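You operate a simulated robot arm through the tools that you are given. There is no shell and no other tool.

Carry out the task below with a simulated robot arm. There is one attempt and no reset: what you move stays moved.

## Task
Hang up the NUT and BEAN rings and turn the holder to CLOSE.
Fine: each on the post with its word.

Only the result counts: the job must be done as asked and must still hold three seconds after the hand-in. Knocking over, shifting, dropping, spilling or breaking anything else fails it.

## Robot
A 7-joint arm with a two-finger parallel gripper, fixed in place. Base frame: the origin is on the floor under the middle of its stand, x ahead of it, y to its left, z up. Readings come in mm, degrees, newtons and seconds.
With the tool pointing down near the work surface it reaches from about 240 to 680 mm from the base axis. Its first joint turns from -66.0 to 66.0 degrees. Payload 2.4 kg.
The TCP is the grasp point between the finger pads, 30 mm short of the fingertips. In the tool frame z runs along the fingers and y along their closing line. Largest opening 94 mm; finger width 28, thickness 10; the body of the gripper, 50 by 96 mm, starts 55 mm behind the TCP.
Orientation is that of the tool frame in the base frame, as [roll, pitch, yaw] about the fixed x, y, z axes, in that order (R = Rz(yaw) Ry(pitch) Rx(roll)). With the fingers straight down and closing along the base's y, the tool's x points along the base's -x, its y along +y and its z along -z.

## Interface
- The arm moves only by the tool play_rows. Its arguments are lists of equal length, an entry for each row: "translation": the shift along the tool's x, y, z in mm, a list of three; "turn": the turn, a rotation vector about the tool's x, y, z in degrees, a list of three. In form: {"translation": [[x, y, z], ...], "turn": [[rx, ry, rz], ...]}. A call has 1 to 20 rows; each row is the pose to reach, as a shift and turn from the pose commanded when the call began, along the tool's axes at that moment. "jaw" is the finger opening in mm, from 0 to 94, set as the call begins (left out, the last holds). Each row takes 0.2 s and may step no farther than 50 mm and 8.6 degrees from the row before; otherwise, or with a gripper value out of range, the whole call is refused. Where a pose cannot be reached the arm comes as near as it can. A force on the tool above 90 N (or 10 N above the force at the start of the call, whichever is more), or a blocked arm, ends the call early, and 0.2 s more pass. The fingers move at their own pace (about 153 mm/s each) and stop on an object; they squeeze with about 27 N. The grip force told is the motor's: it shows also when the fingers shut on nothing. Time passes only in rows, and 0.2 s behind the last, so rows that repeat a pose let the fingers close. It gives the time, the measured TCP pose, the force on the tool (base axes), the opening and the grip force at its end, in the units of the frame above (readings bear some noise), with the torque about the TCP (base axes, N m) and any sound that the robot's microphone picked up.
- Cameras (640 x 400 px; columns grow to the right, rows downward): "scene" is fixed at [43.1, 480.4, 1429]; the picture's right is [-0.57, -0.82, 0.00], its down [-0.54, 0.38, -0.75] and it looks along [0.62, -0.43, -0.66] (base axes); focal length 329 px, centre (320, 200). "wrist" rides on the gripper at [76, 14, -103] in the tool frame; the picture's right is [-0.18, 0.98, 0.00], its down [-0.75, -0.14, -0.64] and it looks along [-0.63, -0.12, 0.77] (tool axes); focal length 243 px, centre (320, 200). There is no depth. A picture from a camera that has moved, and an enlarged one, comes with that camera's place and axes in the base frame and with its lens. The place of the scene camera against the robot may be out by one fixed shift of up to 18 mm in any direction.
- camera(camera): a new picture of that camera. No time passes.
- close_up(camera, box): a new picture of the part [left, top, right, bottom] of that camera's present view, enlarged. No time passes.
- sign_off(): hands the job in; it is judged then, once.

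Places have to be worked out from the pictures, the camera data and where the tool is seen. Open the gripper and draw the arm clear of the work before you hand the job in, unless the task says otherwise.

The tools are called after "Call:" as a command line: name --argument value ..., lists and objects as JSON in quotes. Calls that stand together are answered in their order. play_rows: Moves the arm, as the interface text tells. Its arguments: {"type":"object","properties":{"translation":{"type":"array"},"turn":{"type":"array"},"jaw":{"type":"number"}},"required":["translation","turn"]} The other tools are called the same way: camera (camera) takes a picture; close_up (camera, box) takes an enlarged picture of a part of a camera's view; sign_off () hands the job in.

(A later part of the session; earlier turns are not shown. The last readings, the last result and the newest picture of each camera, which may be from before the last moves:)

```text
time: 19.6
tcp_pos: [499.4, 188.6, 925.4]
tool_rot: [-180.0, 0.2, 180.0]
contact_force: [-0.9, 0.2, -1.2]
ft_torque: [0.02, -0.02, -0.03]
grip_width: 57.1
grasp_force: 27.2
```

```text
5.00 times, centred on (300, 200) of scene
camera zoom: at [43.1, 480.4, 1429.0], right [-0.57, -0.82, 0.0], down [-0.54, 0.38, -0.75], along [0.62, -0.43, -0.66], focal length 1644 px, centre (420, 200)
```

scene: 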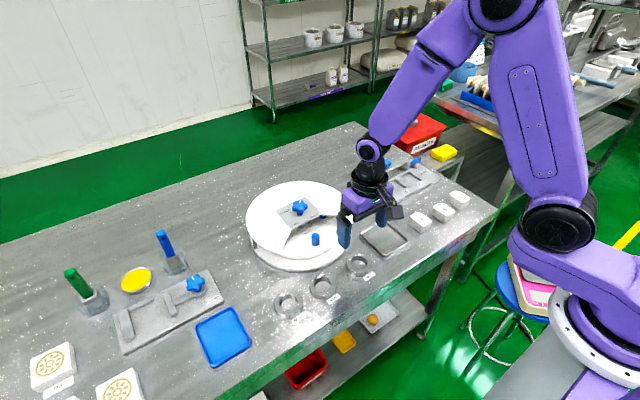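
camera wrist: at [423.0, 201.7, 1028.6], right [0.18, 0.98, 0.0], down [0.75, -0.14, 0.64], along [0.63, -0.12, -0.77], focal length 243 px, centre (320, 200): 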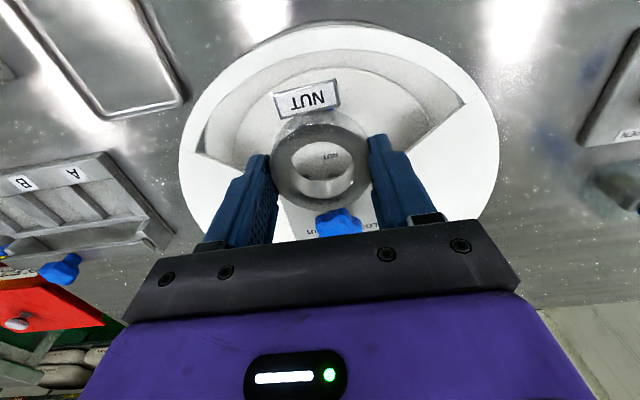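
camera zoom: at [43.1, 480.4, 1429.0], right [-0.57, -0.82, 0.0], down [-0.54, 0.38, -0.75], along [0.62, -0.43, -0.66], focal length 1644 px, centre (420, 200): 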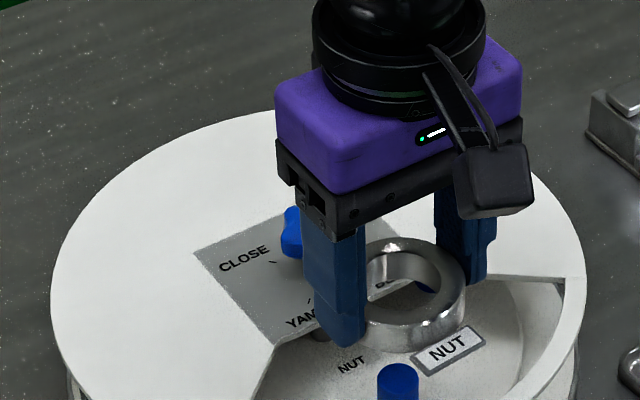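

The disc's word NUT is visible through the ring at y≈190, matching the post axis. I'll correct about 1.5 mm in y and lower until the ring bottom is just above the post top (TCP≈892).

Call:
play_rows --translation '[[0.5, 1.5, 12], [0.5, 1.5, 24], [0.5, 1.5, 33], [0.5, 1.5, 33]]' --turn '[[0, 0, 0], [0, 0, 0], [0, 0, 0], [0, 0, 0]]'

Call:
close_up --camera "wrist" --box '[224, 70, 416, 190]'

Call:
close_up --camera "scene" --box '[256, 180, 352, 240]'

```text
time: 20.6
tcp_pos: [499.2, 190.0, 892.5]
tool_rot: [180.0, 0.0, -180.0]
contact_force: [-0.2, -0.1, -1.6]
ft_torque: [0.03, 0.0, 0.01]
grip_width: 56.8
grasp_force: 26.8
```

```text
3.33 times, centred on (320, 130) of wrist
camera zoom: at [422.2, 203.2, 995.7], right [0.18, 0.98, 0.0], down [0.75, -0.14, 0.64], along [0.63, -0.12, -0.77], focal length 809 px, centre (320, 433)
```

zoom: 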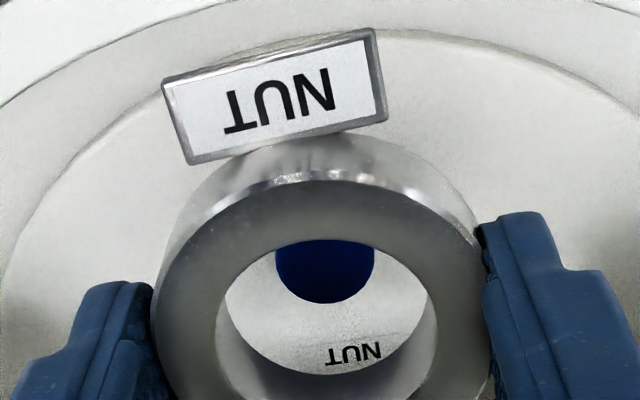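

```text
6.67 times, centred on (304, 210) of scene
camera zoom: at [43.1, 480.4, 1429.0], right [-0.57, -0.82, 0.0], down [-0.54, 0.38, -0.75], along [0.62, -0.43, -0.66], focal length 2192 px, centre (427, 133)
```

zoom: 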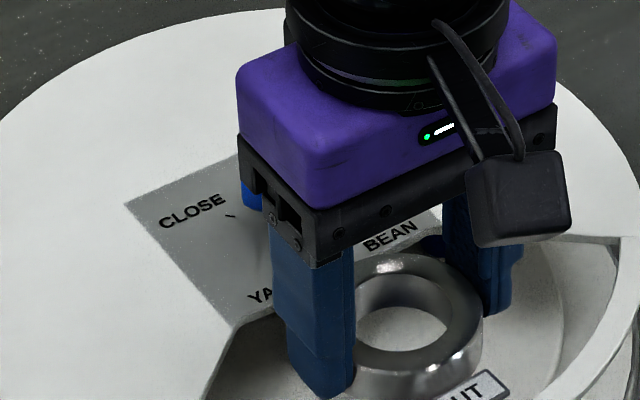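

The post is visible through the ring hole and well centred in y. The ring sits about 2 mm too far in +x relative to the post, so I'll shift 2 mm toward -x and lower over the post to just above the disc.

Call:
play_rows --translation '[[2, 0, 2], [2, 0, 10], [2, 0, 18], [2, 0, 25], [2, 0, 29], [2, 0, 29]]' --turn '[[0, 0, 0], [0, 0, 0], [0, 0, 0], [0, 0, 0], [0, 0, 0], [0, 0, 0]]'

Call:
close_up --camera "wrist" --box '[224, 70, 416, 190]'

Call:
close_up --camera "scene" --box '[256, 180, 352, 240]'

```text
time: 22.0
tcp_pos: [495.6, 190.7, 864.6]
tool_rot: [180.0, 0.1, 180.0]
contact_force: [-0.1, 0.2, -1.6]
ft_torque: [-0.01, 0.02, -0.02]
grip_width: 56.7
grasp_force: 26.8
```

```text
3.33 times, centred on (320, 130) of wrist
camera zoom: at [419.8, 203.7, 966.6], right [0.18, 0.98, 0.0], down [0.75, -0.14, 0.64], along [0.63, -0.12, -0.77], focal length 809 px, centre (320, 433)
```

zoom: 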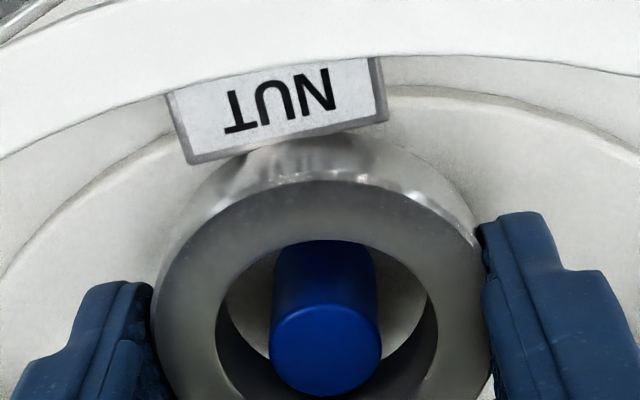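

```text
6.67 times, centred on (304, 210) of scene
camera zoom: at [43.1, 480.4, 1429.0], right [-0.57, -0.82, 0.0], down [-0.54, 0.38, -0.75], along [0.62, -0.43, -0.66], focal length 2192 px, centre (427, 133)
```

zoom: 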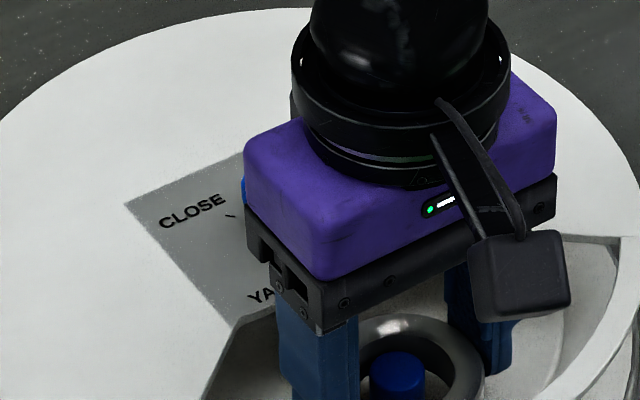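

The ring is threaded over the post with no contact force. I'll lower a few more millimetres gently to find the disc.

Call:
play_rows --translation '[[0, 0, 2], [0, 0, 4], [0, 0, 5], [0, 0, 5]]' --turn '[[0, 0, 0], [0, 0, 0], [0, 0, 0], [0, 0, 0]]'

```text
time: 23.0
tcp_pos: [496.0, 190.0, 858.7]
tool_rot: [-180.0, 0.1, 180.0]
contact_force: [1.5, -0.2, -0.6]
ft_torque: [0.0, 0.02, 0.02]
grip_width: 56.6
grasp_force: 27.1
```

Call:
play_rows --translation '[[0, 0, 1], [0, 0, 2], [0, 0, 2]]' --turn '[[0, 0, 0], [0, 0, 0], [0, 0, 0]]'

Call:
close_up --camera "wrist" --box '[224, 70, 416, 190]'

```text
time: 23.8
tcp_pos: [496.9, 191.2, 855.7]
tool_rot: [180.0, 0.2, 179.9]
contact_force: [0.3, 0.2, -2.4]
ft_torque: [0.02, -0.02, 0.03]
grip_width: 56.8
grasp_force: 26.8
```

```text
3.33 times, centred on (320, 130) of wrist
camera zoom: at [420.4, 203.4, 959.2], right [0.18, 0.98, 0.0], down [0.75, -0.14, 0.64], along [0.63, -0.12, -0.77], focal length 809 px, centre (320, 433)
```

zoom: 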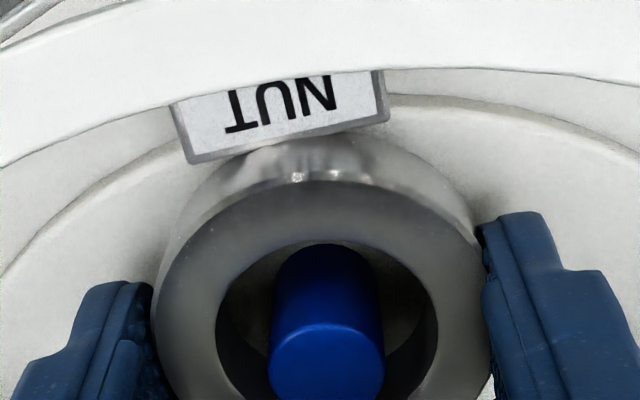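

There's still no contact, so I'll lower further in 1 mm steps and watch the force.

Call:
play_rows --translation '[[0, 0, 1], [0, 0, 1.5], [0, 0, 1.5]]' --turn '[[0, 0, 0], [0, 0, 0], [0, 0, 0]]'

```text
time: 24.6
tcp_pos: [496.4, 190.9, 854.9]
tool_rot: [180.0, 0.2, -180.0]
contact_force: [0.0, 0.4, -1.0]
ft_torque: [0.04, 0.0, 0.02]
grip_width: 56.5
grasp_force: 26.5
```

Call:
play_rows --translation '[[0, 0, 1], [0, 0, 1.5], [0, 0, 1.5]]' --turn '[[0, 0, 0], [0, 0, 0], [0, 0, 0]]'

Call:
close_up --camera "wrist" --box '[224, 70, 416, 190]'

Call:
close_up --camera "scene" --box '[266, 200, 362, 260]'

```text
time: 25.4
tcp_pos: [495.7, 189.7, 853.8]
tool_rot: [-180.0, 0.1, 179.9]
contact_force: [-0.1, -0.2, -1.9]
ft_torque: [0.0, 0.0, 0.0]
grip_width: 56.8
grasp_force: 26.5
```

```text
3.33 times, centred on (320, 130) of wrist
camera zoom: at [420.6, 203.6, 956.7], right [0.18, 0.98, 0.0], down [0.75, -0.14, 0.64], along [0.63, -0.12, -0.77], focal length 809 px, centre (320, 433)
```

zoom: 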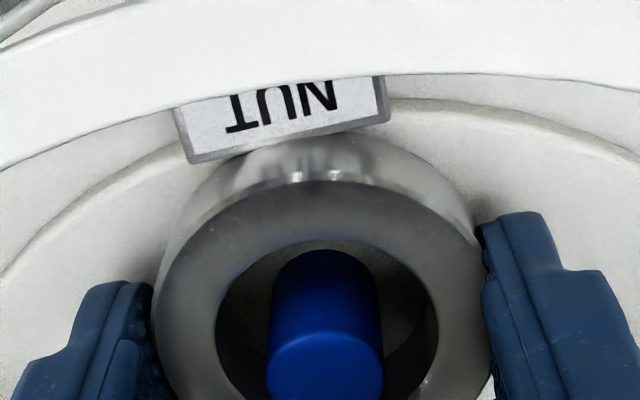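

```text
6.67 times, centred on (314, 230) of scene
camera zoom: at [43.1, 480.4, 1429.0], right [-0.57, -0.82, 0.0], down [-0.54, 0.38, -0.75], along [0.62, -0.43, -0.66], focal length 2192 px, centre (360, 0)
```

zoom: 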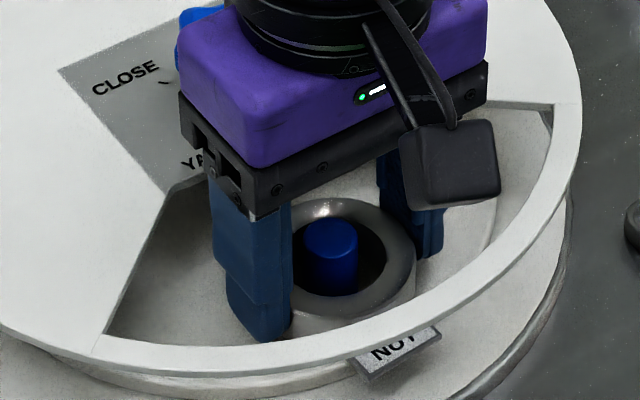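

No contact yet at z≈854, so I'll keep lowering carefully.

Call:
play_rows --translation '[[0, 0, 1], [0, 0, 2], [0, 0, 2]]' --turn '[[0, 0, 0], [0, 0, 0], [0, 0, 0]]'

```text
time: 26.2
tcp_pos: [497.0, 190.6, 851.3]
tool_rot: [180.0, 0.0, -180.0]
contact_force: [-0.1, -0.4, -2.7]
ft_torque: [-0.02, -0.02, 0.02]
grip_width: 56.6
grasp_force: 26.8
```

Call:
play_rows --translation '[[0, 0, 1], [0, 0, 2], [0, 0, 2]]' --turn '[[0, 0, 0], [0, 0, 0], [0, 0, 0]]'

Call:
close_up --camera "wrist" --box '[192, 70, 448, 230]'

Call:
close_up --camera "scene" --box '[266, 200, 362, 260]'

```text
time: 27.0
tcp_pos: [496.5, 190.0, 849.4]
tool_rot: [180.0, 0.1, 180.0]
contact_force: [-2.6, -0.1, 7.0]
ft_torque: [0.0, 0.15, 0.08]
grip_width: 56.7
grasp_force: 26.7
```

```text
2.50 times, centred on (320, 150) of wrist
camera zoom: at [420.1, 203.6, 952.4], right [0.18, 0.98, 0.0], down [0.75, -0.14, 0.64], along [0.63, -0.12, -0.77], focal length 606 px, centre (320, 325)
```

zoom: 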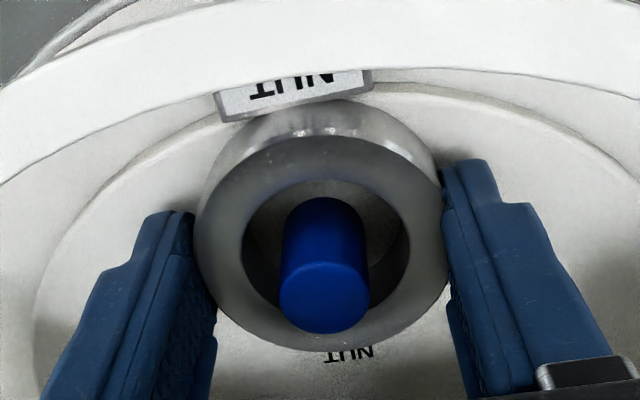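

```text
6.67 times, centred on (314, 230) of scene
camera zoom: at [42.9, 480.4, 1429.1], right [-0.57, -0.82, 0.0], down [-0.54, 0.38, -0.75], along [0.62, -0.43, -0.66], focal length 2192 px, centre (360, 0)
```

zoom: 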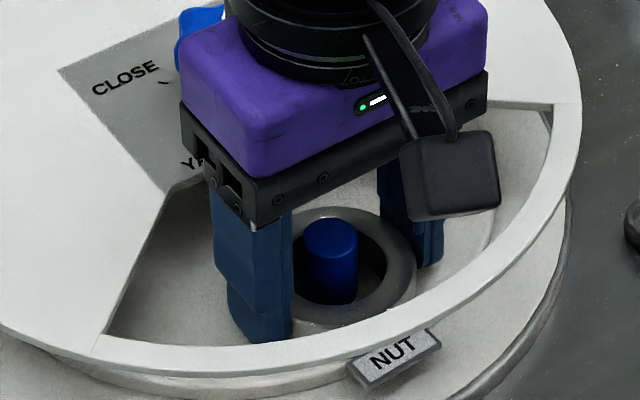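

Light contact (about 9 N change) shows the ring is on the disc around the post. I'll open moderately and rise straight up.

Call:
play_rows --translation '[[0, 0, 0], [0, 0, 0], [0, 0, -15], [0, 0, -40], [0, 0, -80], [0, 0, -100], [0, 0, -100]]' --turn '[[0, 0, 0], [0, 0, 0], [0, 0, 0], [0, 0, 0], [0, 0, 0], [0, 0, 0], [0, 0, 0]]' --jaw 78

Call:
camera --camera "wrist"

Call:
close_up --camera "wrist" --box '[224, 60, 416, 180]'

Call:
close_up --camera "scene" --box '[256, 190, 352, 250]'

```text
time: 28.6
tcp_pos: [496.4, 190.1, 950.6]
tool_rot: [180.0, 0.1, 180.0]
contact_force: [-0.3, -0.1, 0.4]
ft_torque: [0.04, -0.01, 0.02]
grip_width: 78.1
grasp_force: 0.1
```

```text
taken
camera wrist: at [420.1, 203.5, 1053.5], right [0.18, 0.98, 0.0], down [0.75, -0.14, 0.64], along [0.63, -0.12, -0.77], focal length 243 px, centre (320, 200)
```

wrist: 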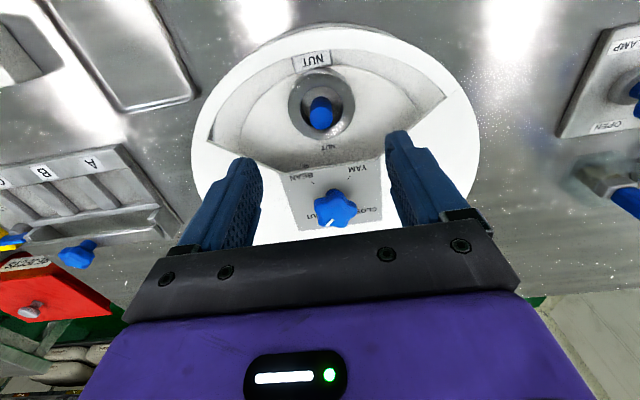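

```text
3.33 times, centred on (320, 120) of wrist
camera zoom: at [420.1, 203.5, 1053.5], right [0.18, 0.98, 0.0], down [0.75, -0.14, 0.64], along [0.63, -0.12, -0.77], focal length 809 px, centre (320, 467)
```

zoom: 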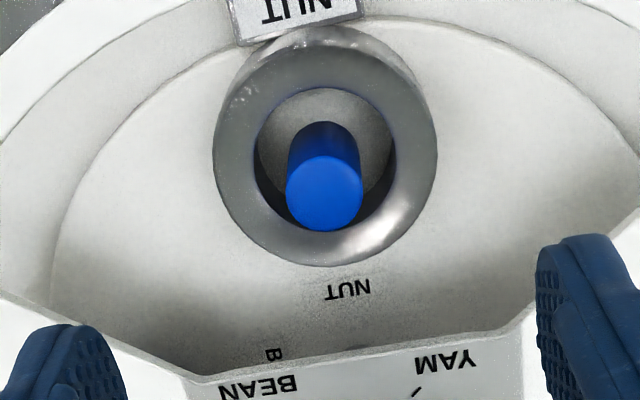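

```text
6.67 times, centred on (304, 220) of scene
camera zoom: at [43.1, 480.4, 1429.0], right [-0.57, -0.82, 0.0], down [-0.54, 0.38, -0.75], along [0.62, -0.43, -0.66], focal length 2192 px, centre (427, 67)
```

zoom: 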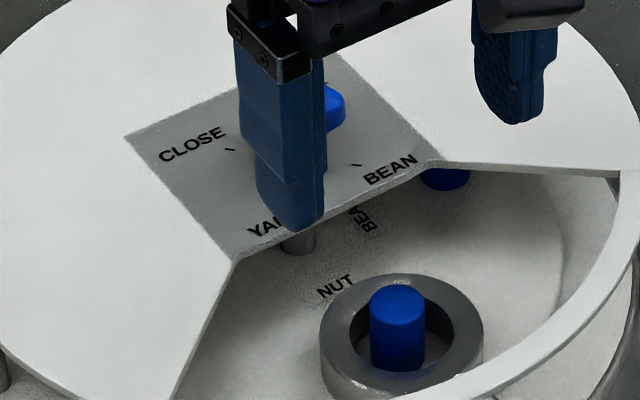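

The NUT ring sits flat around the post marked NUT. Now I'll go back over the knob to turn it a further 90° clockwise to BEAN.

Call:
play_rows --translation '[[-20, 0, 0], [-45, 0, 0], [-73.8, 0, 0], [-73.8, 0, 0]]' --turn '[[0, 0, -1], [0, 0, -3], [0, 0, -4], [0, 0, -4]]' --jaw 94

Call:
close_up --camera "wrist" --box '[224, 60, 416, 180]'

```text
time: 29.6
tcp_pos: [570.4, 189.3, 949.1]
tool_rot: [180.0, 0.0, -176.0]
contact_force: [-0.5, -0.5, -0.4]
ft_torque: [-0.01, -0.02, 0.01]
grip_width: 94.1
grasp_force: 0.0
```

```text
3.33 times, centred on (320, 120) of wrist
camera zoom: at [493.9, 197.0, 1052.8], right [0.11, 0.99, 0.0], down [0.76, -0.09, 0.64], along [0.64, -0.07, -0.77], focal length 809 px, centre (320, 467)
```

zoom: 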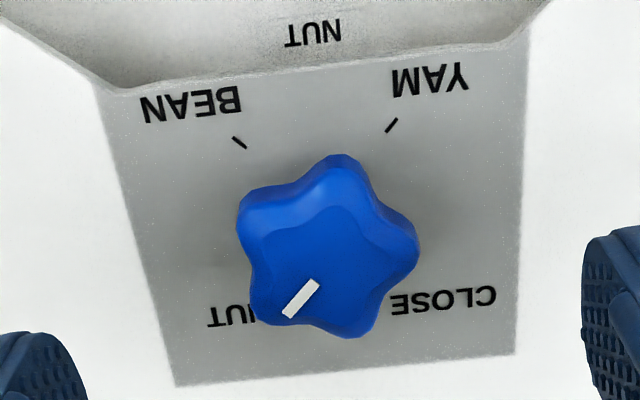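

The knob is centred and the lobes line up well. I'll descend to z≈902 and grip.

Call:
play_rows --translation '[[0, 0.5, 20], [0, 0.5, 38], [0, 0.5, 47], [0, 0.5, 47]]' --turn '[[0, 0, 0], [0, 0, 0], [0, 0, 0], [0, 0, 0]]'

Call:
play_rows --translation '[[0, 0, 0], [0, 0, 0], [0, 0, 0]]' --turn '[[0, 0, 0], [0, 0, 0], [0, 0, 0]]' --jaw 15

Call:
camera --camera "wrist"

```text
time: 30.6
tcp_pos: [570.7, 191.2, 903.9]
tool_rot: [-179.9, 0.2, -175.9]
contact_force: [-0.5, 0.3, -0.3]
ft_torque: [0.02, 0.02, 0.01]
grip_width: 94.0
grasp_force: 0.0
```

```text
time: 31.4
tcp_pos: [572.6, 190.2, 902.7]
tool_rot: [-179.9, 0.1, -176.1]
contact_force: [0.1, -0.4, -2.4]
ft_torque: [-0.02, -0.06, 0.03]
grip_width: 36.8
grasp_force: 45.0
```

```text
taken
camera wrist: at [493.6, 198.1, 1005.9], right [0.12, 0.99, 0.0], down [0.76, -0.09, 0.64], along [0.64, -0.07, -0.77], focal length 243 px, centre (320, 200)
```

wrist: 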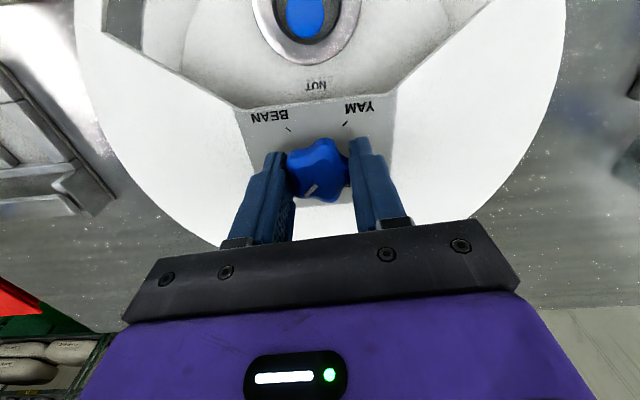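

The grip is good. I'll turn clockwise slowly, 15° first, checking that the ring and its tag pass freely under the cover.

Call:
play_rows --translation '[[0, 0, 0], [0, 0, 0], [0, 0, 0], [0, 0, 0]]' --turn '[[0, 0, 4], [0, 0, 8], [0, 0, 12], [0, 0, 15]]'

Call:
close_up --camera "scene" --box '[246, 180, 358, 250]'

Call:
camera --camera "wrist"

```text
time: 32.4
tcp_pos: [571.2, 190.5, 902.2]
tool_rot: [-179.9, 0.1, 168.9]
contact_force: [3.4, -4.6, -3.7]
ft_torque: [0.12, 0.65, 0.01]
grip_width: 36.4
grasp_force: 45.3
```

```text
5.71 times, centred on (302, 215) of scene
camera zoom: at [43.3, 480.3, 1429.1], right [-0.57, -0.82, 0.0], down [-0.54, 0.38, -0.75], along [0.62, -0.43, -0.66], focal length 1879 px, centre (423, 114)
```

zoom: 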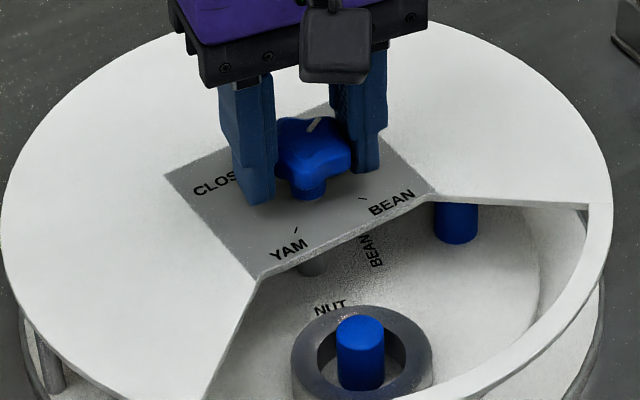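

```text
taken
camera wrist: at [498.7, 217.7, 1005.9], right [0.37, 0.93, 0.0], down [0.71, -0.28, 0.64], along [0.6, -0.24, -0.77], focal length 243 px, centre (320, 200)
```

wrist: 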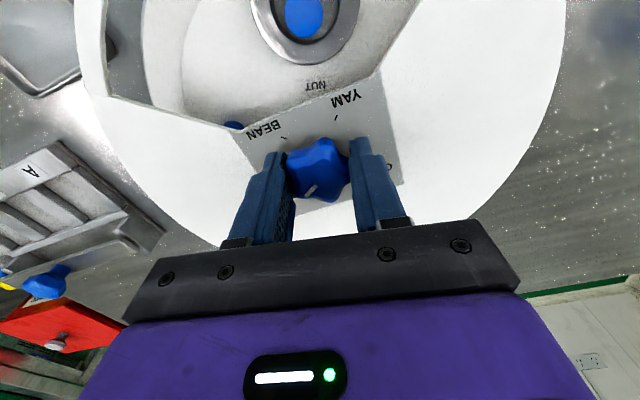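

The disc and ring turn freely, and the BEAN post is coming round. I'll continue 40° more.

Call:
play_rows --translation '[[0, 0, 0], [0, 0, 0], [0, 0, 0], [0, 0, 0], [0, 0, 0], [0, 0, 0], [0, 0, 0], [0, 0, 0]]' --turn '[[0, 0, 5], [0, 0, 10], [0, 0, 15], [0, 0, 20], [0, 0, 25], [0, 0, 30], [0, 0, 35], [0, 0, 40]]'

Call:
close_up --camera "scene" --box '[246, 180, 358, 250]'

```text
time: 34.2
tcp_pos: [570.6, 189.6, 903.9]
tool_rot: [179.9, 0.0, 128.8]
contact_force: [-4.5, -18.7, -1.0]
ft_torque: [-0.21, 0.22, 0.0]
grip_width: 36.4
grasp_force: 45.2
```

```text
5.71 times, centred on (302, 215) of scene
camera zoom: at [43.0, 480.0, 1429.2], right [-0.57, -0.82, 0.0], down [-0.54, 0.38, -0.75], along [0.62, -0.43, -0.66], focal length 1879 px, centre (423, 114)
```

zoom: 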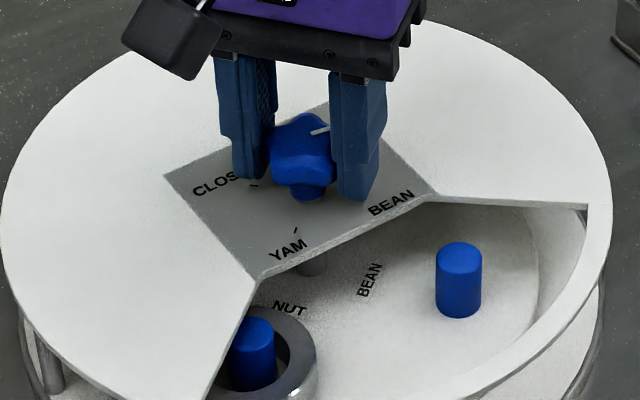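

The rotation works, but about 19 N of side force has built up from a slight centring error. I'll relieve it with a small shift while turning on.

Call:
play_rows --translation '[[-0.1, -0.5, 0], [-0.2, -1, 0], [-0.2, -1.3, 0], [-0.2, -1.3, 0]]' --turn '[[0, 0, 4], [0, 0, 8], [0, 0, 12], [0, 0, 15]]'

```text
time: 35.2
tcp_pos: [569.1, 191.1, 903.1]
tool_rot: [179.9, 0.0, 114.0]
contact_force: [2.8, -9.4, -7.3]
ft_torque: [-0.87, -0.13, 0.05]
grip_width: 36.0
grasp_force: 44.8
```

The side force has dropped. I'll finish the last 20° to BEAN.

Call:
play_rows --translation '[[-0.2, -0.1, 0], [-0.4, -0.3, 0], [-0.6, -0.5, 0], [-0.6, -0.5, 0], [-0.6, -0.5, 0]]' --turn '[[0, 0, 5], [0, 0, 10], [0, 0, 15], [0, 0, 20], [0, 0, 20]]'

Call:
camera --camera "wrist"

Call:
close_up --camera "scene" --box '[246, 180, 358, 250]'

```text
time: 36.4
tcp_pos: [569.9, 190.0, 902.3]
tool_rot: [179.8, -0.1, 93.8]
contact_force: [11.1, -0.7, -6.2]
ft_torque: [-0.89, -0.01, -0.03]
grip_width: 36.0
grasp_force: 45.0
```

```text
taken
camera wrist: at [578.6, 266.1, 1006.2], right [0.99, -0.12, 0.0], down [-0.09, -0.76, 0.64], along [-0.07, -0.64, -0.77], focal length 243 px, centre (320, 200)
```

wrist: 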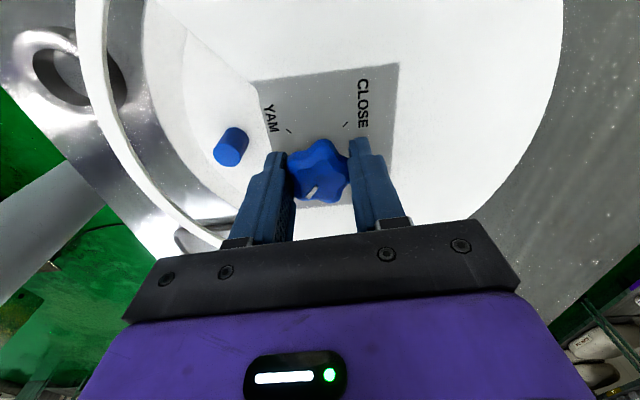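

```text
5.71 times, centred on (302, 215) of scene
camera zoom: at [43.5, 480.5, 1429.0], right [-0.57, -0.82, 0.0], down [-0.54, 0.38, -0.75], along [0.62, -0.43, -0.66], focal length 1879 px, centre (423, 114)
```

zoom: 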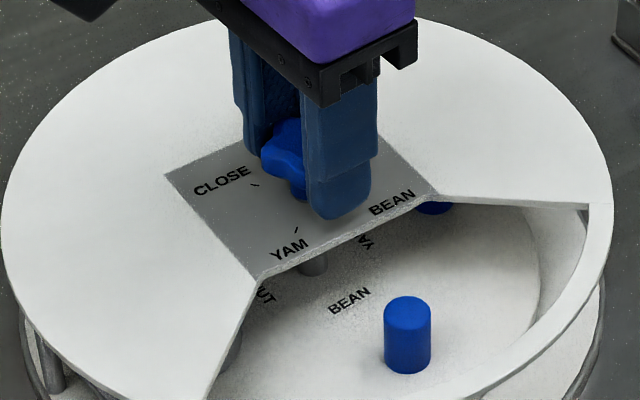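

The BEAN post and word are in the window. I'll release and rise.

Call:
play_rows --translation '[[0, 0, 0], [0, 0, 0], [0, 0, 0], [0, 0, -30], [0, 0, -60], [0, 0, -60]]' --turn '[[0, 0, 0], [0, 0, 0], [0, 0, 0], [0, 0, 0], [0, 0, 0], [0, 0, 0]]' --jaw 94

Call:
camera --camera "wrist"

Call:
close_up --camera "wrist" --box '[160, 60, 416, 220]'

Call:
close_up --camera "scene" --box '[246, 180, 358, 250]'

```text
time: 37.8
tcp_pos: [569.1, 191.2, 963.9]
tool_rot: [179.9, 0.0, 94.0]
contact_force: [-0.1, 0.5, 0.0]
ft_torque: [-0.05, 0.03, 0.03]
grip_width: 94.0
grasp_force: 0.0
```

```text
taken
camera wrist: at [577.6, 266.5, 1066.0], right [0.99, -0.12, 0.0], down [-0.09, -0.76, 0.64], along [-0.07, -0.64, -0.77], focal length 243 px, centre (320, 200)
```

wrist: 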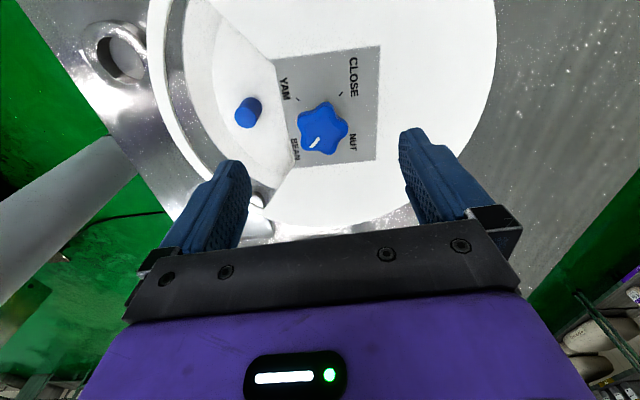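

```text
2.50 times, centred on (288, 140) of wrist
camera zoom: at [577.6, 266.5, 1066.0], right [0.99, -0.12, 0.0], down [-0.09, -0.76, 0.64], along [-0.07, -0.64, -0.77], focal length 606 px, centre (400, 350)
```

zoom: 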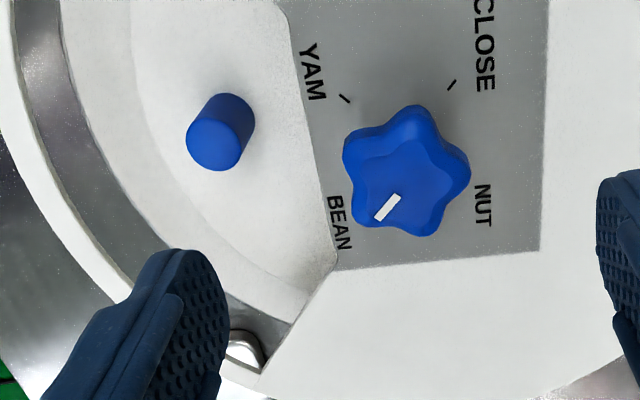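

```text
5.71 times, centred on (302, 215) of scene
camera zoom: at [43.1, 480.4, 1429.0], right [-0.57, -0.82, 0.0], down [-0.54, 0.38, -0.75], along [0.62, -0.43, -0.66], focal length 1879 px, centre (423, 114)
```

zoom: 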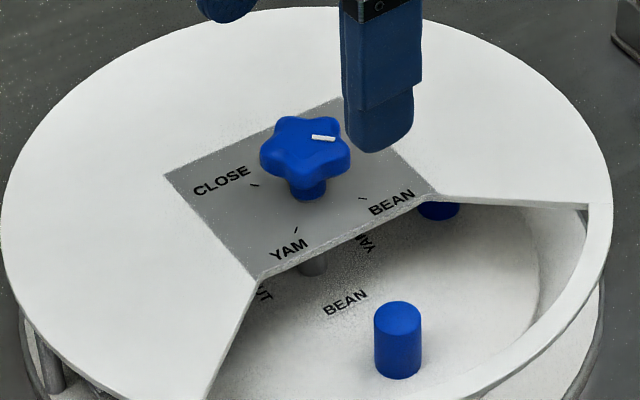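

The knob reads BEAN and the BEAN post is centred in the window at about (500.5, 189.5). Now I'll go above the BEAN ring, estimated at (399, 328), with the fingers closing along y.

Call:
play_rows --translation '[[13, -14, 0], [27, -29, 2], [40, -43, 5], [54, -58, 8], [67, -73, 11], [81, -87, 14], [94, -102, 17], [108, -116, 20], [121, -131, 23], [135, -146, 26], [148.3, -160.1, 28.9], [148.3, -160.1, 28.9]]' --turn '[[0, 0, -7.8], [0, 0, -15.6], [0, 0, -23.4], [0, 0, -31.2], [0, 0, -39], [0, 0, -46.8], [0, 0, -54.6], [0, 0, -62.4], [0, 0, -70.2], [0, 0, -78], [0, 0, -86], [0, 0, -86]]'

Call:
camera --camera "wrist"

Call:
close_up --camera "wrist" --box '[224, 60, 416, 180]'

Call:
close_up --camera "scene" --box '[220, 210, 380, 310]'

```text
time: 40.4
tcp_pos: [397.8, 325.6, 934.1]
tool_rot: [179.9, 0.1, -179.8]
contact_force: [0.3, 0.1, -0.8]
ft_torque: [0.03, 0.0, 0.0]
grip_width: 94.0
grasp_force: 0.1
```

```text
taken
camera wrist: at [321.7, 338.5, 1036.5], right [0.18, 0.98, 0.0], down [0.75, -0.14, 0.64], along [0.63, -0.12, -0.77], focal length 243 px, centre (320, 200)
```

wrist: 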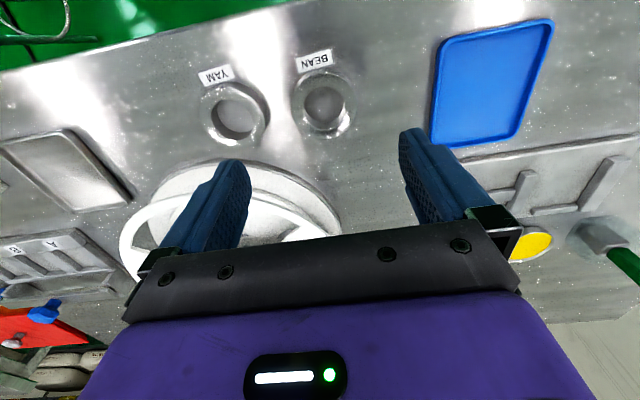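

```text
3.33 times, centred on (320, 120) of wrist
camera zoom: at [321.7, 338.5, 1036.5], right [0.18, 0.98, 0.0], down [0.75, -0.14, 0.64], along [0.63, -0.12, -0.77], focal length 809 px, centre (320, 467)
```

zoom: 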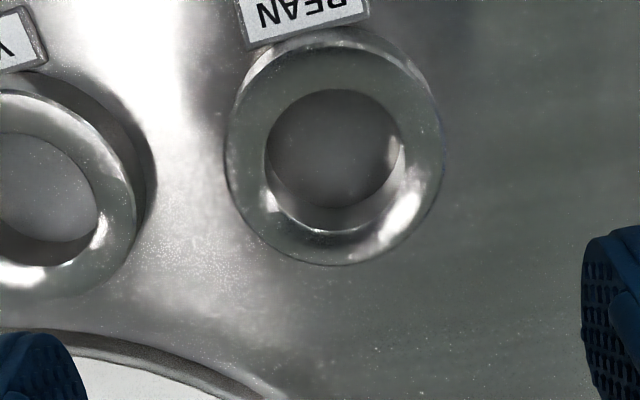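

```text
4.00 times, centred on (300, 260) of scene
camera zoom: at [43.1, 480.4, 1429.0], right [-0.57, -0.82, 0.0], down [-0.54, 0.38, -0.75], along [0.62, -0.43, -0.66], focal length 1315 px, centre (400, -40)
```

zoom: 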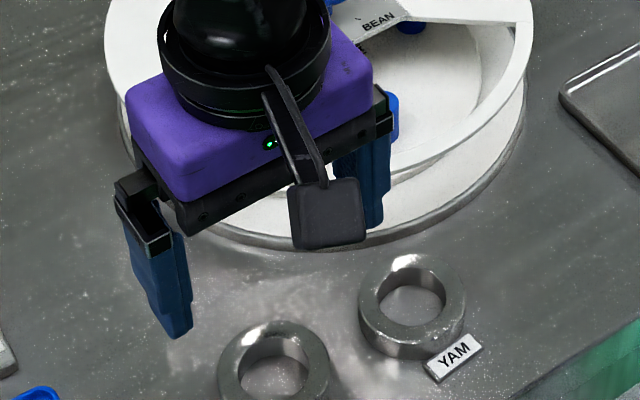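

The BEAN ring is centred at about (398.4, 328.5), with a 25 mm gap to the YAM ring. I'll set the jaw to 70 so the left finger fits midway in that gap, correct 3 mm in y, and descend to z≈872.

Call:
play_rows --translation '[[-0.6, 1.5, 10], [-0.6, 3, 25], [-0.6, 3, 45], [-0.6, 3, 62], [-0.6, 3, 62]]' --turn '[[0, 0, 0], [0, 0, 0], [0, 0, 0], [0, 0, 0], [0, 0, 0]]' --jaw 70

Call:
camera --camera "wrist"

Call:
close_up --camera "wrist" --box '[224, 70, 416, 190]'

```text
time: 41.6
tcp_pos: [398.9, 327.4, 871.1]
tool_rot: [-179.9, 0.1, -180.0]
contact_force: [-0.5, -0.1, 0.2]
ft_torque: [0.04, 0.03, 0.03]
grip_width: 69.9
grasp_force: 0.1
```

```text
taken
camera wrist: at [323.6, 342.1, 973.9], right [0.18, 0.98, 0.0], down [0.75, -0.14, 0.64], along [0.63, -0.12, -0.77], focal length 243 px, centre (320, 200)
```

wrist: 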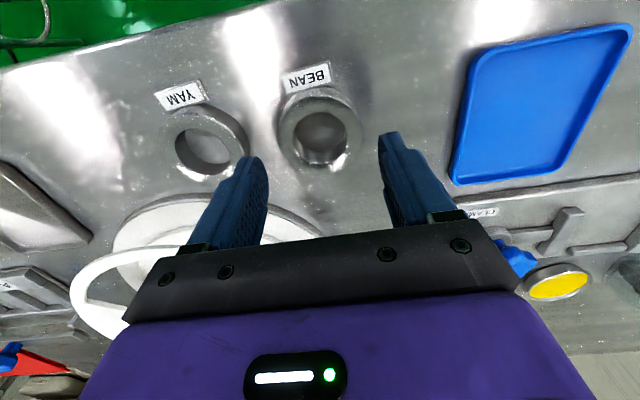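

```text
3.33 times, centred on (320, 130) of wrist
camera zoom: at [323.6, 342.1, 973.9], right [0.18, 0.98, 0.0], down [0.75, -0.14, 0.64], along [0.63, -0.12, -0.77], focal length 809 px, centre (320, 433)
```

zoom: 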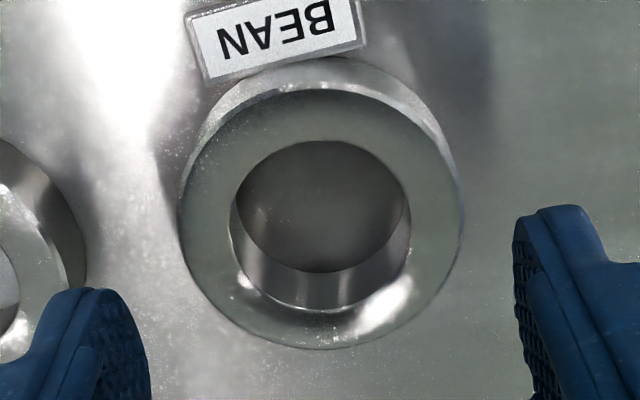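

The BEAN ring is well centred between the fingers. I'll descend to TCP z≈830.

Call:
play_rows --translation '[[0, 0, 12], [0, 0, 24], [0, 0, 33], [0, 0, 39], [0, 0, 41], [0, 0, 41]]' --turn '[[0, 0, 0], [0, 0, 0], [0, 0, 0], [0, 0, 0], [0, 0, 0], [0, 0, 0]]'

Call:
camera --camera "wrist"

Call:
close_up --camera "scene" --box '[230, 240, 358, 320]'

```text
time: 43.0
tcp_pos: [399.6, 329.1, 830.7]
tool_rot: [180.0, 0.0, -179.9]
contact_force: [0.1, 0.2, -0.4]
ft_torque: [0.01, 0.0, -0.03]
grip_width: 70.2
grasp_force: 0.0
```

```text
taken
camera wrist: at [323.7, 342.1, 933.5], right [0.18, 0.98, 0.0], down [0.75, -0.14, 0.64], along [0.63, -0.12, -0.77], focal length 243 px, centre (320, 200)
```

wrist: 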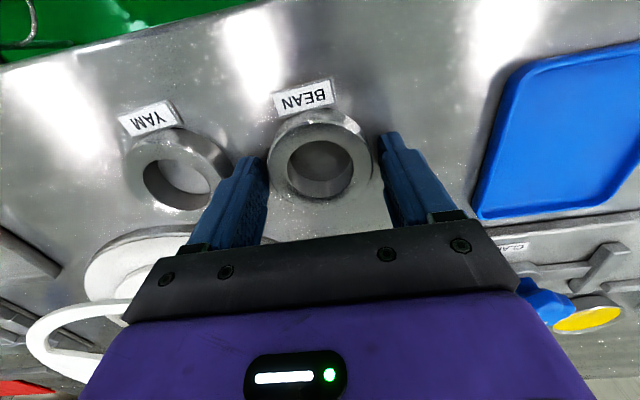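

```text
5.00 times, centred on (294, 280) of scene
camera zoom: at [43.1, 480.4, 1429.0], right [-0.57, -0.82, 0.0], down [-0.54, 0.38, -0.75], along [0.62, -0.43, -0.66], focal length 1644 px, centre (450, -200)
```

zoom: 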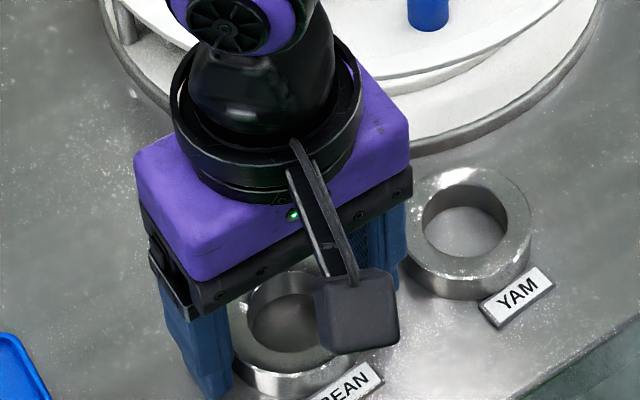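

The fingers straddle the BEAN ring without touching YAM. I'll close on it and check the grip.

Call:
play_rows --translation '[[0, 0, 0], [0, 0, 0], [0, 0, 0]]' --turn '[[0, 0, 0], [0, 0, 0], [0, 0, 0]]' --jaw 40

Call:
camera --camera "wrist"

```text
time: 43.8
tcp_pos: [400.1, 329.0, 831.2]
tool_rot: [-180.0, 0.1, 180.0]
contact_force: [0.6, -0.8, 0.1]
ft_torque: [-0.02, -0.01, 0.01]
grip_width: 57.1
grasp_force: 27.1
```

```text
taken
camera wrist: at [323.7, 342.1, 933.6], right [0.18, 0.98, 0.0], down [0.75, -0.14, 0.64], along [0.63, -0.12, -0.77], focal length 243 px, centre (320, 200)
```

wrist: 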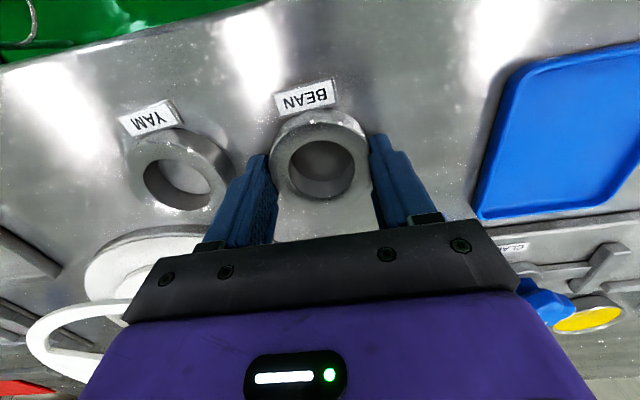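

It's gripped at 57.1 mm. I'll lift straight up.

Call:
play_rows --translation '[[0, 0, -10], [0, 0, -30], [0, 0, -60], [0, 0, -94], [0, 0, -94]]' --turn '[[0, 0, 0], [0, 0, 0], [0, 0, 0], [0, 0, 0], [0, 0, 0]]'

Call:
camera --camera "wrist"

Call:
close_up --camera "scene" --box '[230, 220, 390, 320]'

```text
time: 45.0
tcp_pos: [399.7, 330.0, 925.4]
tool_rot: [180.0, 0.1, 180.0]
contact_force: [1.0, 0.3, -0.8]
ft_torque: [0.03, 0.0, -0.05]
grip_width: 57.2
grasp_force: 26.7
```

```text
taken
camera wrist: at [322.8, 341.9, 1027.0], right [0.18, 0.98, 0.0], down [0.75, -0.14, 0.64], along [0.63, -0.12, -0.77], focal length 243 px, centre (320, 200)
```

wrist: 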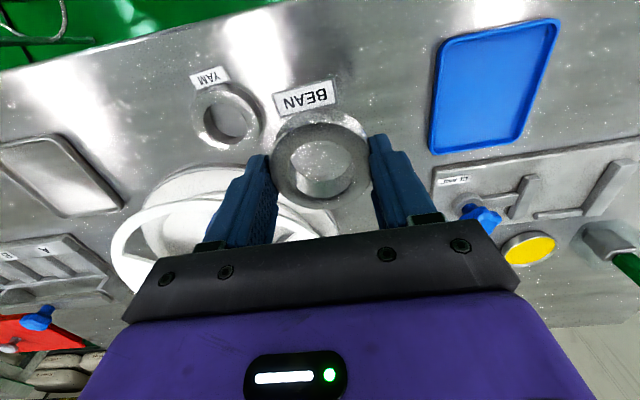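

```text
4.00 times, centred on (310, 270) of scene
camera zoom: at [43.1, 480.4, 1429.0], right [-0.57, -0.82, 0.0], down [-0.54, 0.38, -0.75], along [0.62, -0.43, -0.66], focal length 1315 px, centre (360, -80)
```

zoom: 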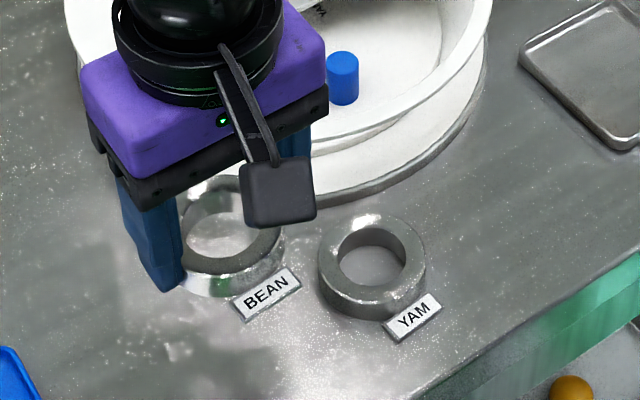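

The BEAN ring and its tag are lifted cleanly and YAM is undisturbed. I'll move above the BEAN post.

Call:
play_rows --translation '[[-19.5, -27.7, -2], [-39, -55.4, -2], [-58.5, -83, -2], [-78, -110.7, -2], [-97.5, -138.4, -2], [-97.5, -138.4, -2]]' --turn '[[0, 0, 0], [0, 0, 0], [0, 0, 0], [0, 0, 0], [0, 0, 0], [0, 0, 0]]'

Call:
play_rows --translation '[[0, 0, 12], [0, 0, 24], [0, 0, 34], [0, 0, 34]]' --turn '[[0, 0, 0], [0, 0, 0], [0, 0, 0], [0, 0, 0]]'

Call:
close_up --camera "wrist" --box '[224, 70, 416, 190]'

Call:
close_up --camera "scene" --box '[256, 180, 352, 240]'

```text
time: 46.4
tcp_pos: [496.3, 191.6, 925.2]
tool_rot: [-180.0, 0.1, 180.0]
contact_force: [0.3, 0.2, -1.0]
ft_torque: [0.0, 0.01, -0.02]
grip_width: 57.0
grasp_force: 27.0
```

```text
time: 47.4
tcp_pos: [497.5, 191.0, 893.1]
tool_rot: [-180.0, 0.1, 180.0]
contact_force: [-2.6, -2.3, 11.8]
ft_torque: [0.06, 0.65, 0.17]
grip_width: 56.9
grasp_force: 26.8
```

```text
3.33 times, centred on (320, 130) of wrist
camera zoom: at [421.2, 204.5, 996.2], right [0.18, 0.98, 0.0], down [0.75, -0.14, 0.64], along [0.63, -0.12, -0.77], focal length 809 px, centre (320, 433)
```

zoom: 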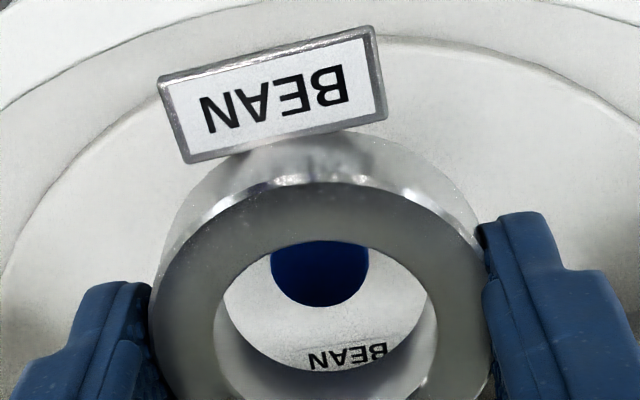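

```text
6.67 times, centred on (304, 210) of scene
camera zoom: at [42.9, 480.3, 1429.1], right [-0.57, -0.82, 0.0], down [-0.54, 0.38, -0.75], along [0.62, -0.43, -0.66], focal length 2192 px, centre (427, 133)
```

zoom: 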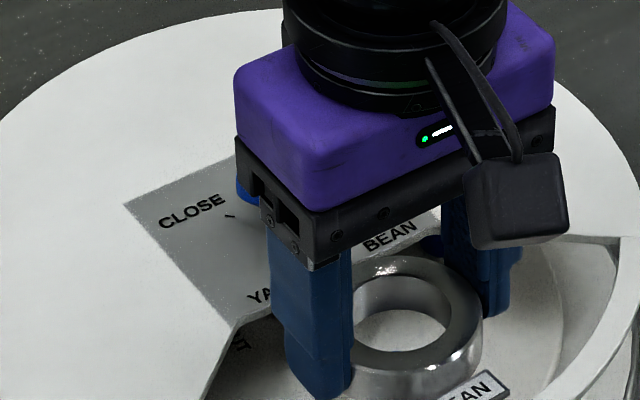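

A 12 N force appeared, and the torque puts the contact at about (449, 203): the tag's outer corner is touching the window rim. I'll rise 10 mm, shift 3 mm toward +x and 1 mm toward -y, and look again.

Call:
play_rows --translation '[[0, 0, -5], [0, 0, -10], [-3, -1, -10], [-3, -1, -10]]' --turn '[[0, 0, 0], [0, 0, 0], [0, 0, 0], [0, 0, 0]]'

Call:
camera --camera "wrist"

Call:
close_up --camera "wrist" --box '[192, 30, 448, 190]'

Call:
close_up --camera "scene" --box '[256, 190, 352, 250]'

```text
time: 48.4
tcp_pos: [501.2, 190.2, 902.4]
tool_rot: [180.0, 0.2, -180.0]
contact_force: [-0.2, 0.6, -1.1]
ft_torque: [0.02, -0.01, 0.02]
grip_width: 57.1
grasp_force: 27.2
```

```text
taken
camera wrist: at [424.5, 203.4, 1005.6], right [0.18, 0.98, 0.0], down [0.75, -0.14, 0.64], along [0.63, -0.12, -0.77], focal length 243 px, centre (320, 200)
```

wrist: 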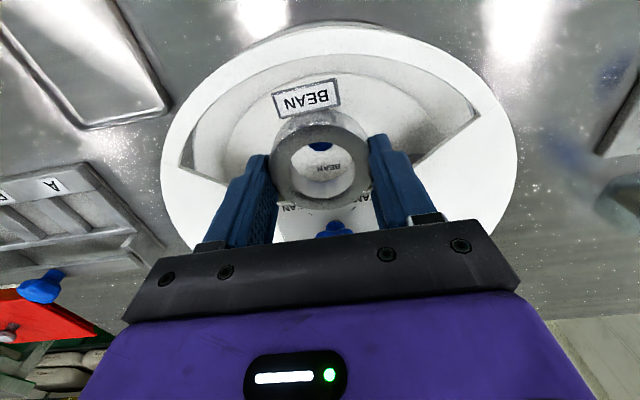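

```text
2.50 times, centred on (320, 110) of wrist
camera zoom: at [424.5, 203.4, 1005.6], right [0.18, 0.98, 0.0], down [0.75, -0.14, 0.64], along [0.63, -0.12, -0.77], focal length 606 px, centre (320, 425)
```

zoom: 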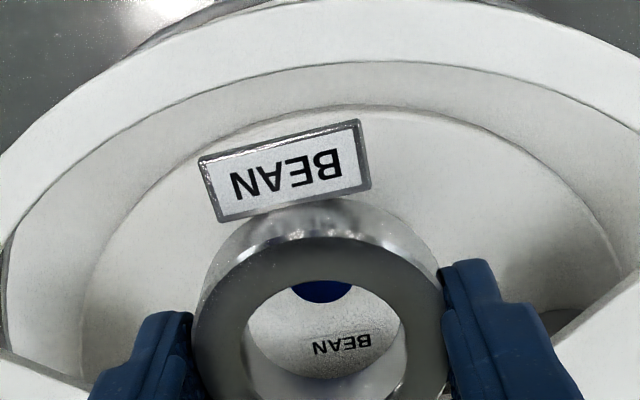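

```text
6.67 times, centred on (304, 220) of scene
camera zoom: at [43.1, 480.4, 1429.0], right [-0.57, -0.82, 0.0], down [-0.54, 0.38, -0.75], along [0.62, -0.43, -0.66], focal length 2192 px, centre (427, 67)
```

zoom: 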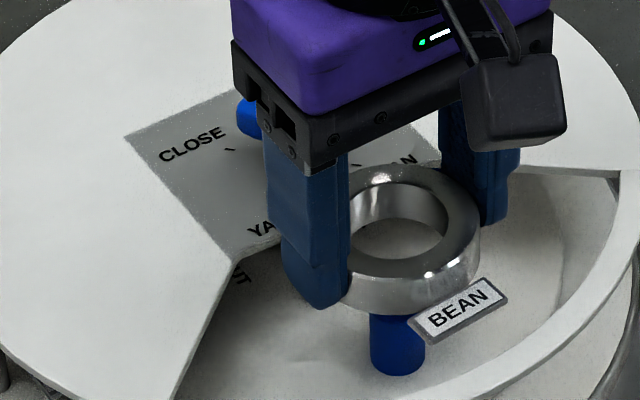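

The ring still sits squarely in the grip and the force is back to normal. I'll descend slowly from here, checking the force often.

Call:
play_rows --translation '[[0, 0, 3], [0, 0, 6], [0, 0, 8], [0, 0, 8]]' --turn '[[0, 0, 0], [0, 0, 0], [0, 0, 0], [0, 0, 0]]'

Call:
close_up --camera "wrist" --box '[192, 30, 448, 190]'

```text
time: 49.4
tcp_pos: [500.4, 189.9, 894.6]
tool_rot: [-180.0, 0.1, 180.0]
contact_force: [0.0, 0.5, -0.9]
ft_torque: [0.01, -0.01, 0.01]
grip_width: 56.7
grasp_force: 27.3
```

```text
2.50 times, centred on (320, 110) of wrist
camera zoom: at [424.8, 203.2, 997.7], right [0.18, 0.98, 0.0], down [0.75, -0.14, 0.64], along [0.63, -0.12, -0.77], focal length 606 px, centre (320, 425)
```

zoom: 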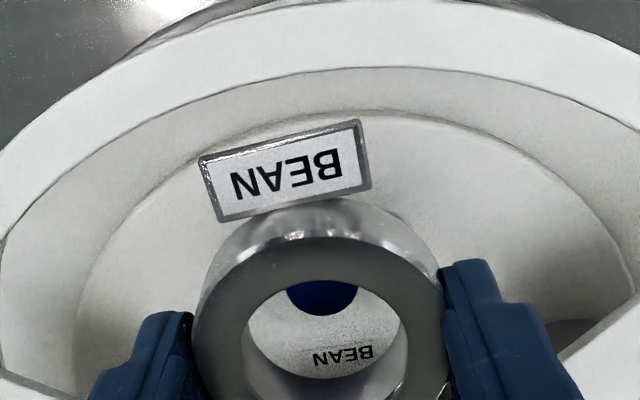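

There's no contact and a visible gap between the tag and the rim. I'll continue in small steps.

Call:
play_rows --translation '[[0, 0, 2], [0, 0, 4], [0, 0, 4]]' --turn '[[0, 0, 0], [0, 0, 0], [0, 0, 0]]'

Call:
close_up --camera "wrist" --box '[192, 30, 448, 190]'

```text
time: 50.2
tcp_pos: [500.5, 190.0, 890.3]
tool_rot: [180.0, 0.0, -180.0]
contact_force: [0.0, -0.8, -1.6]
ft_torque: [0.03, 0.02, 0.0]
grip_width: 56.9
grasp_force: 27.5
```

```text
2.50 times, centred on (320, 110) of wrist
camera zoom: at [423.9, 203.2, 993.5], right [0.18, 0.98, 0.0], down [0.75, -0.14, 0.64], along [0.63, -0.12, -0.77], focal length 606 px, centre (320, 425)
```

zoom: 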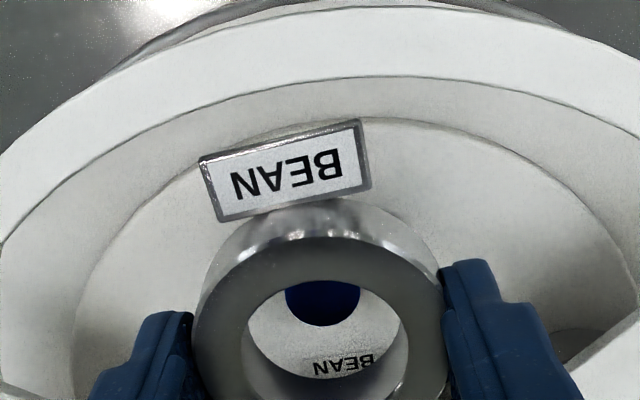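

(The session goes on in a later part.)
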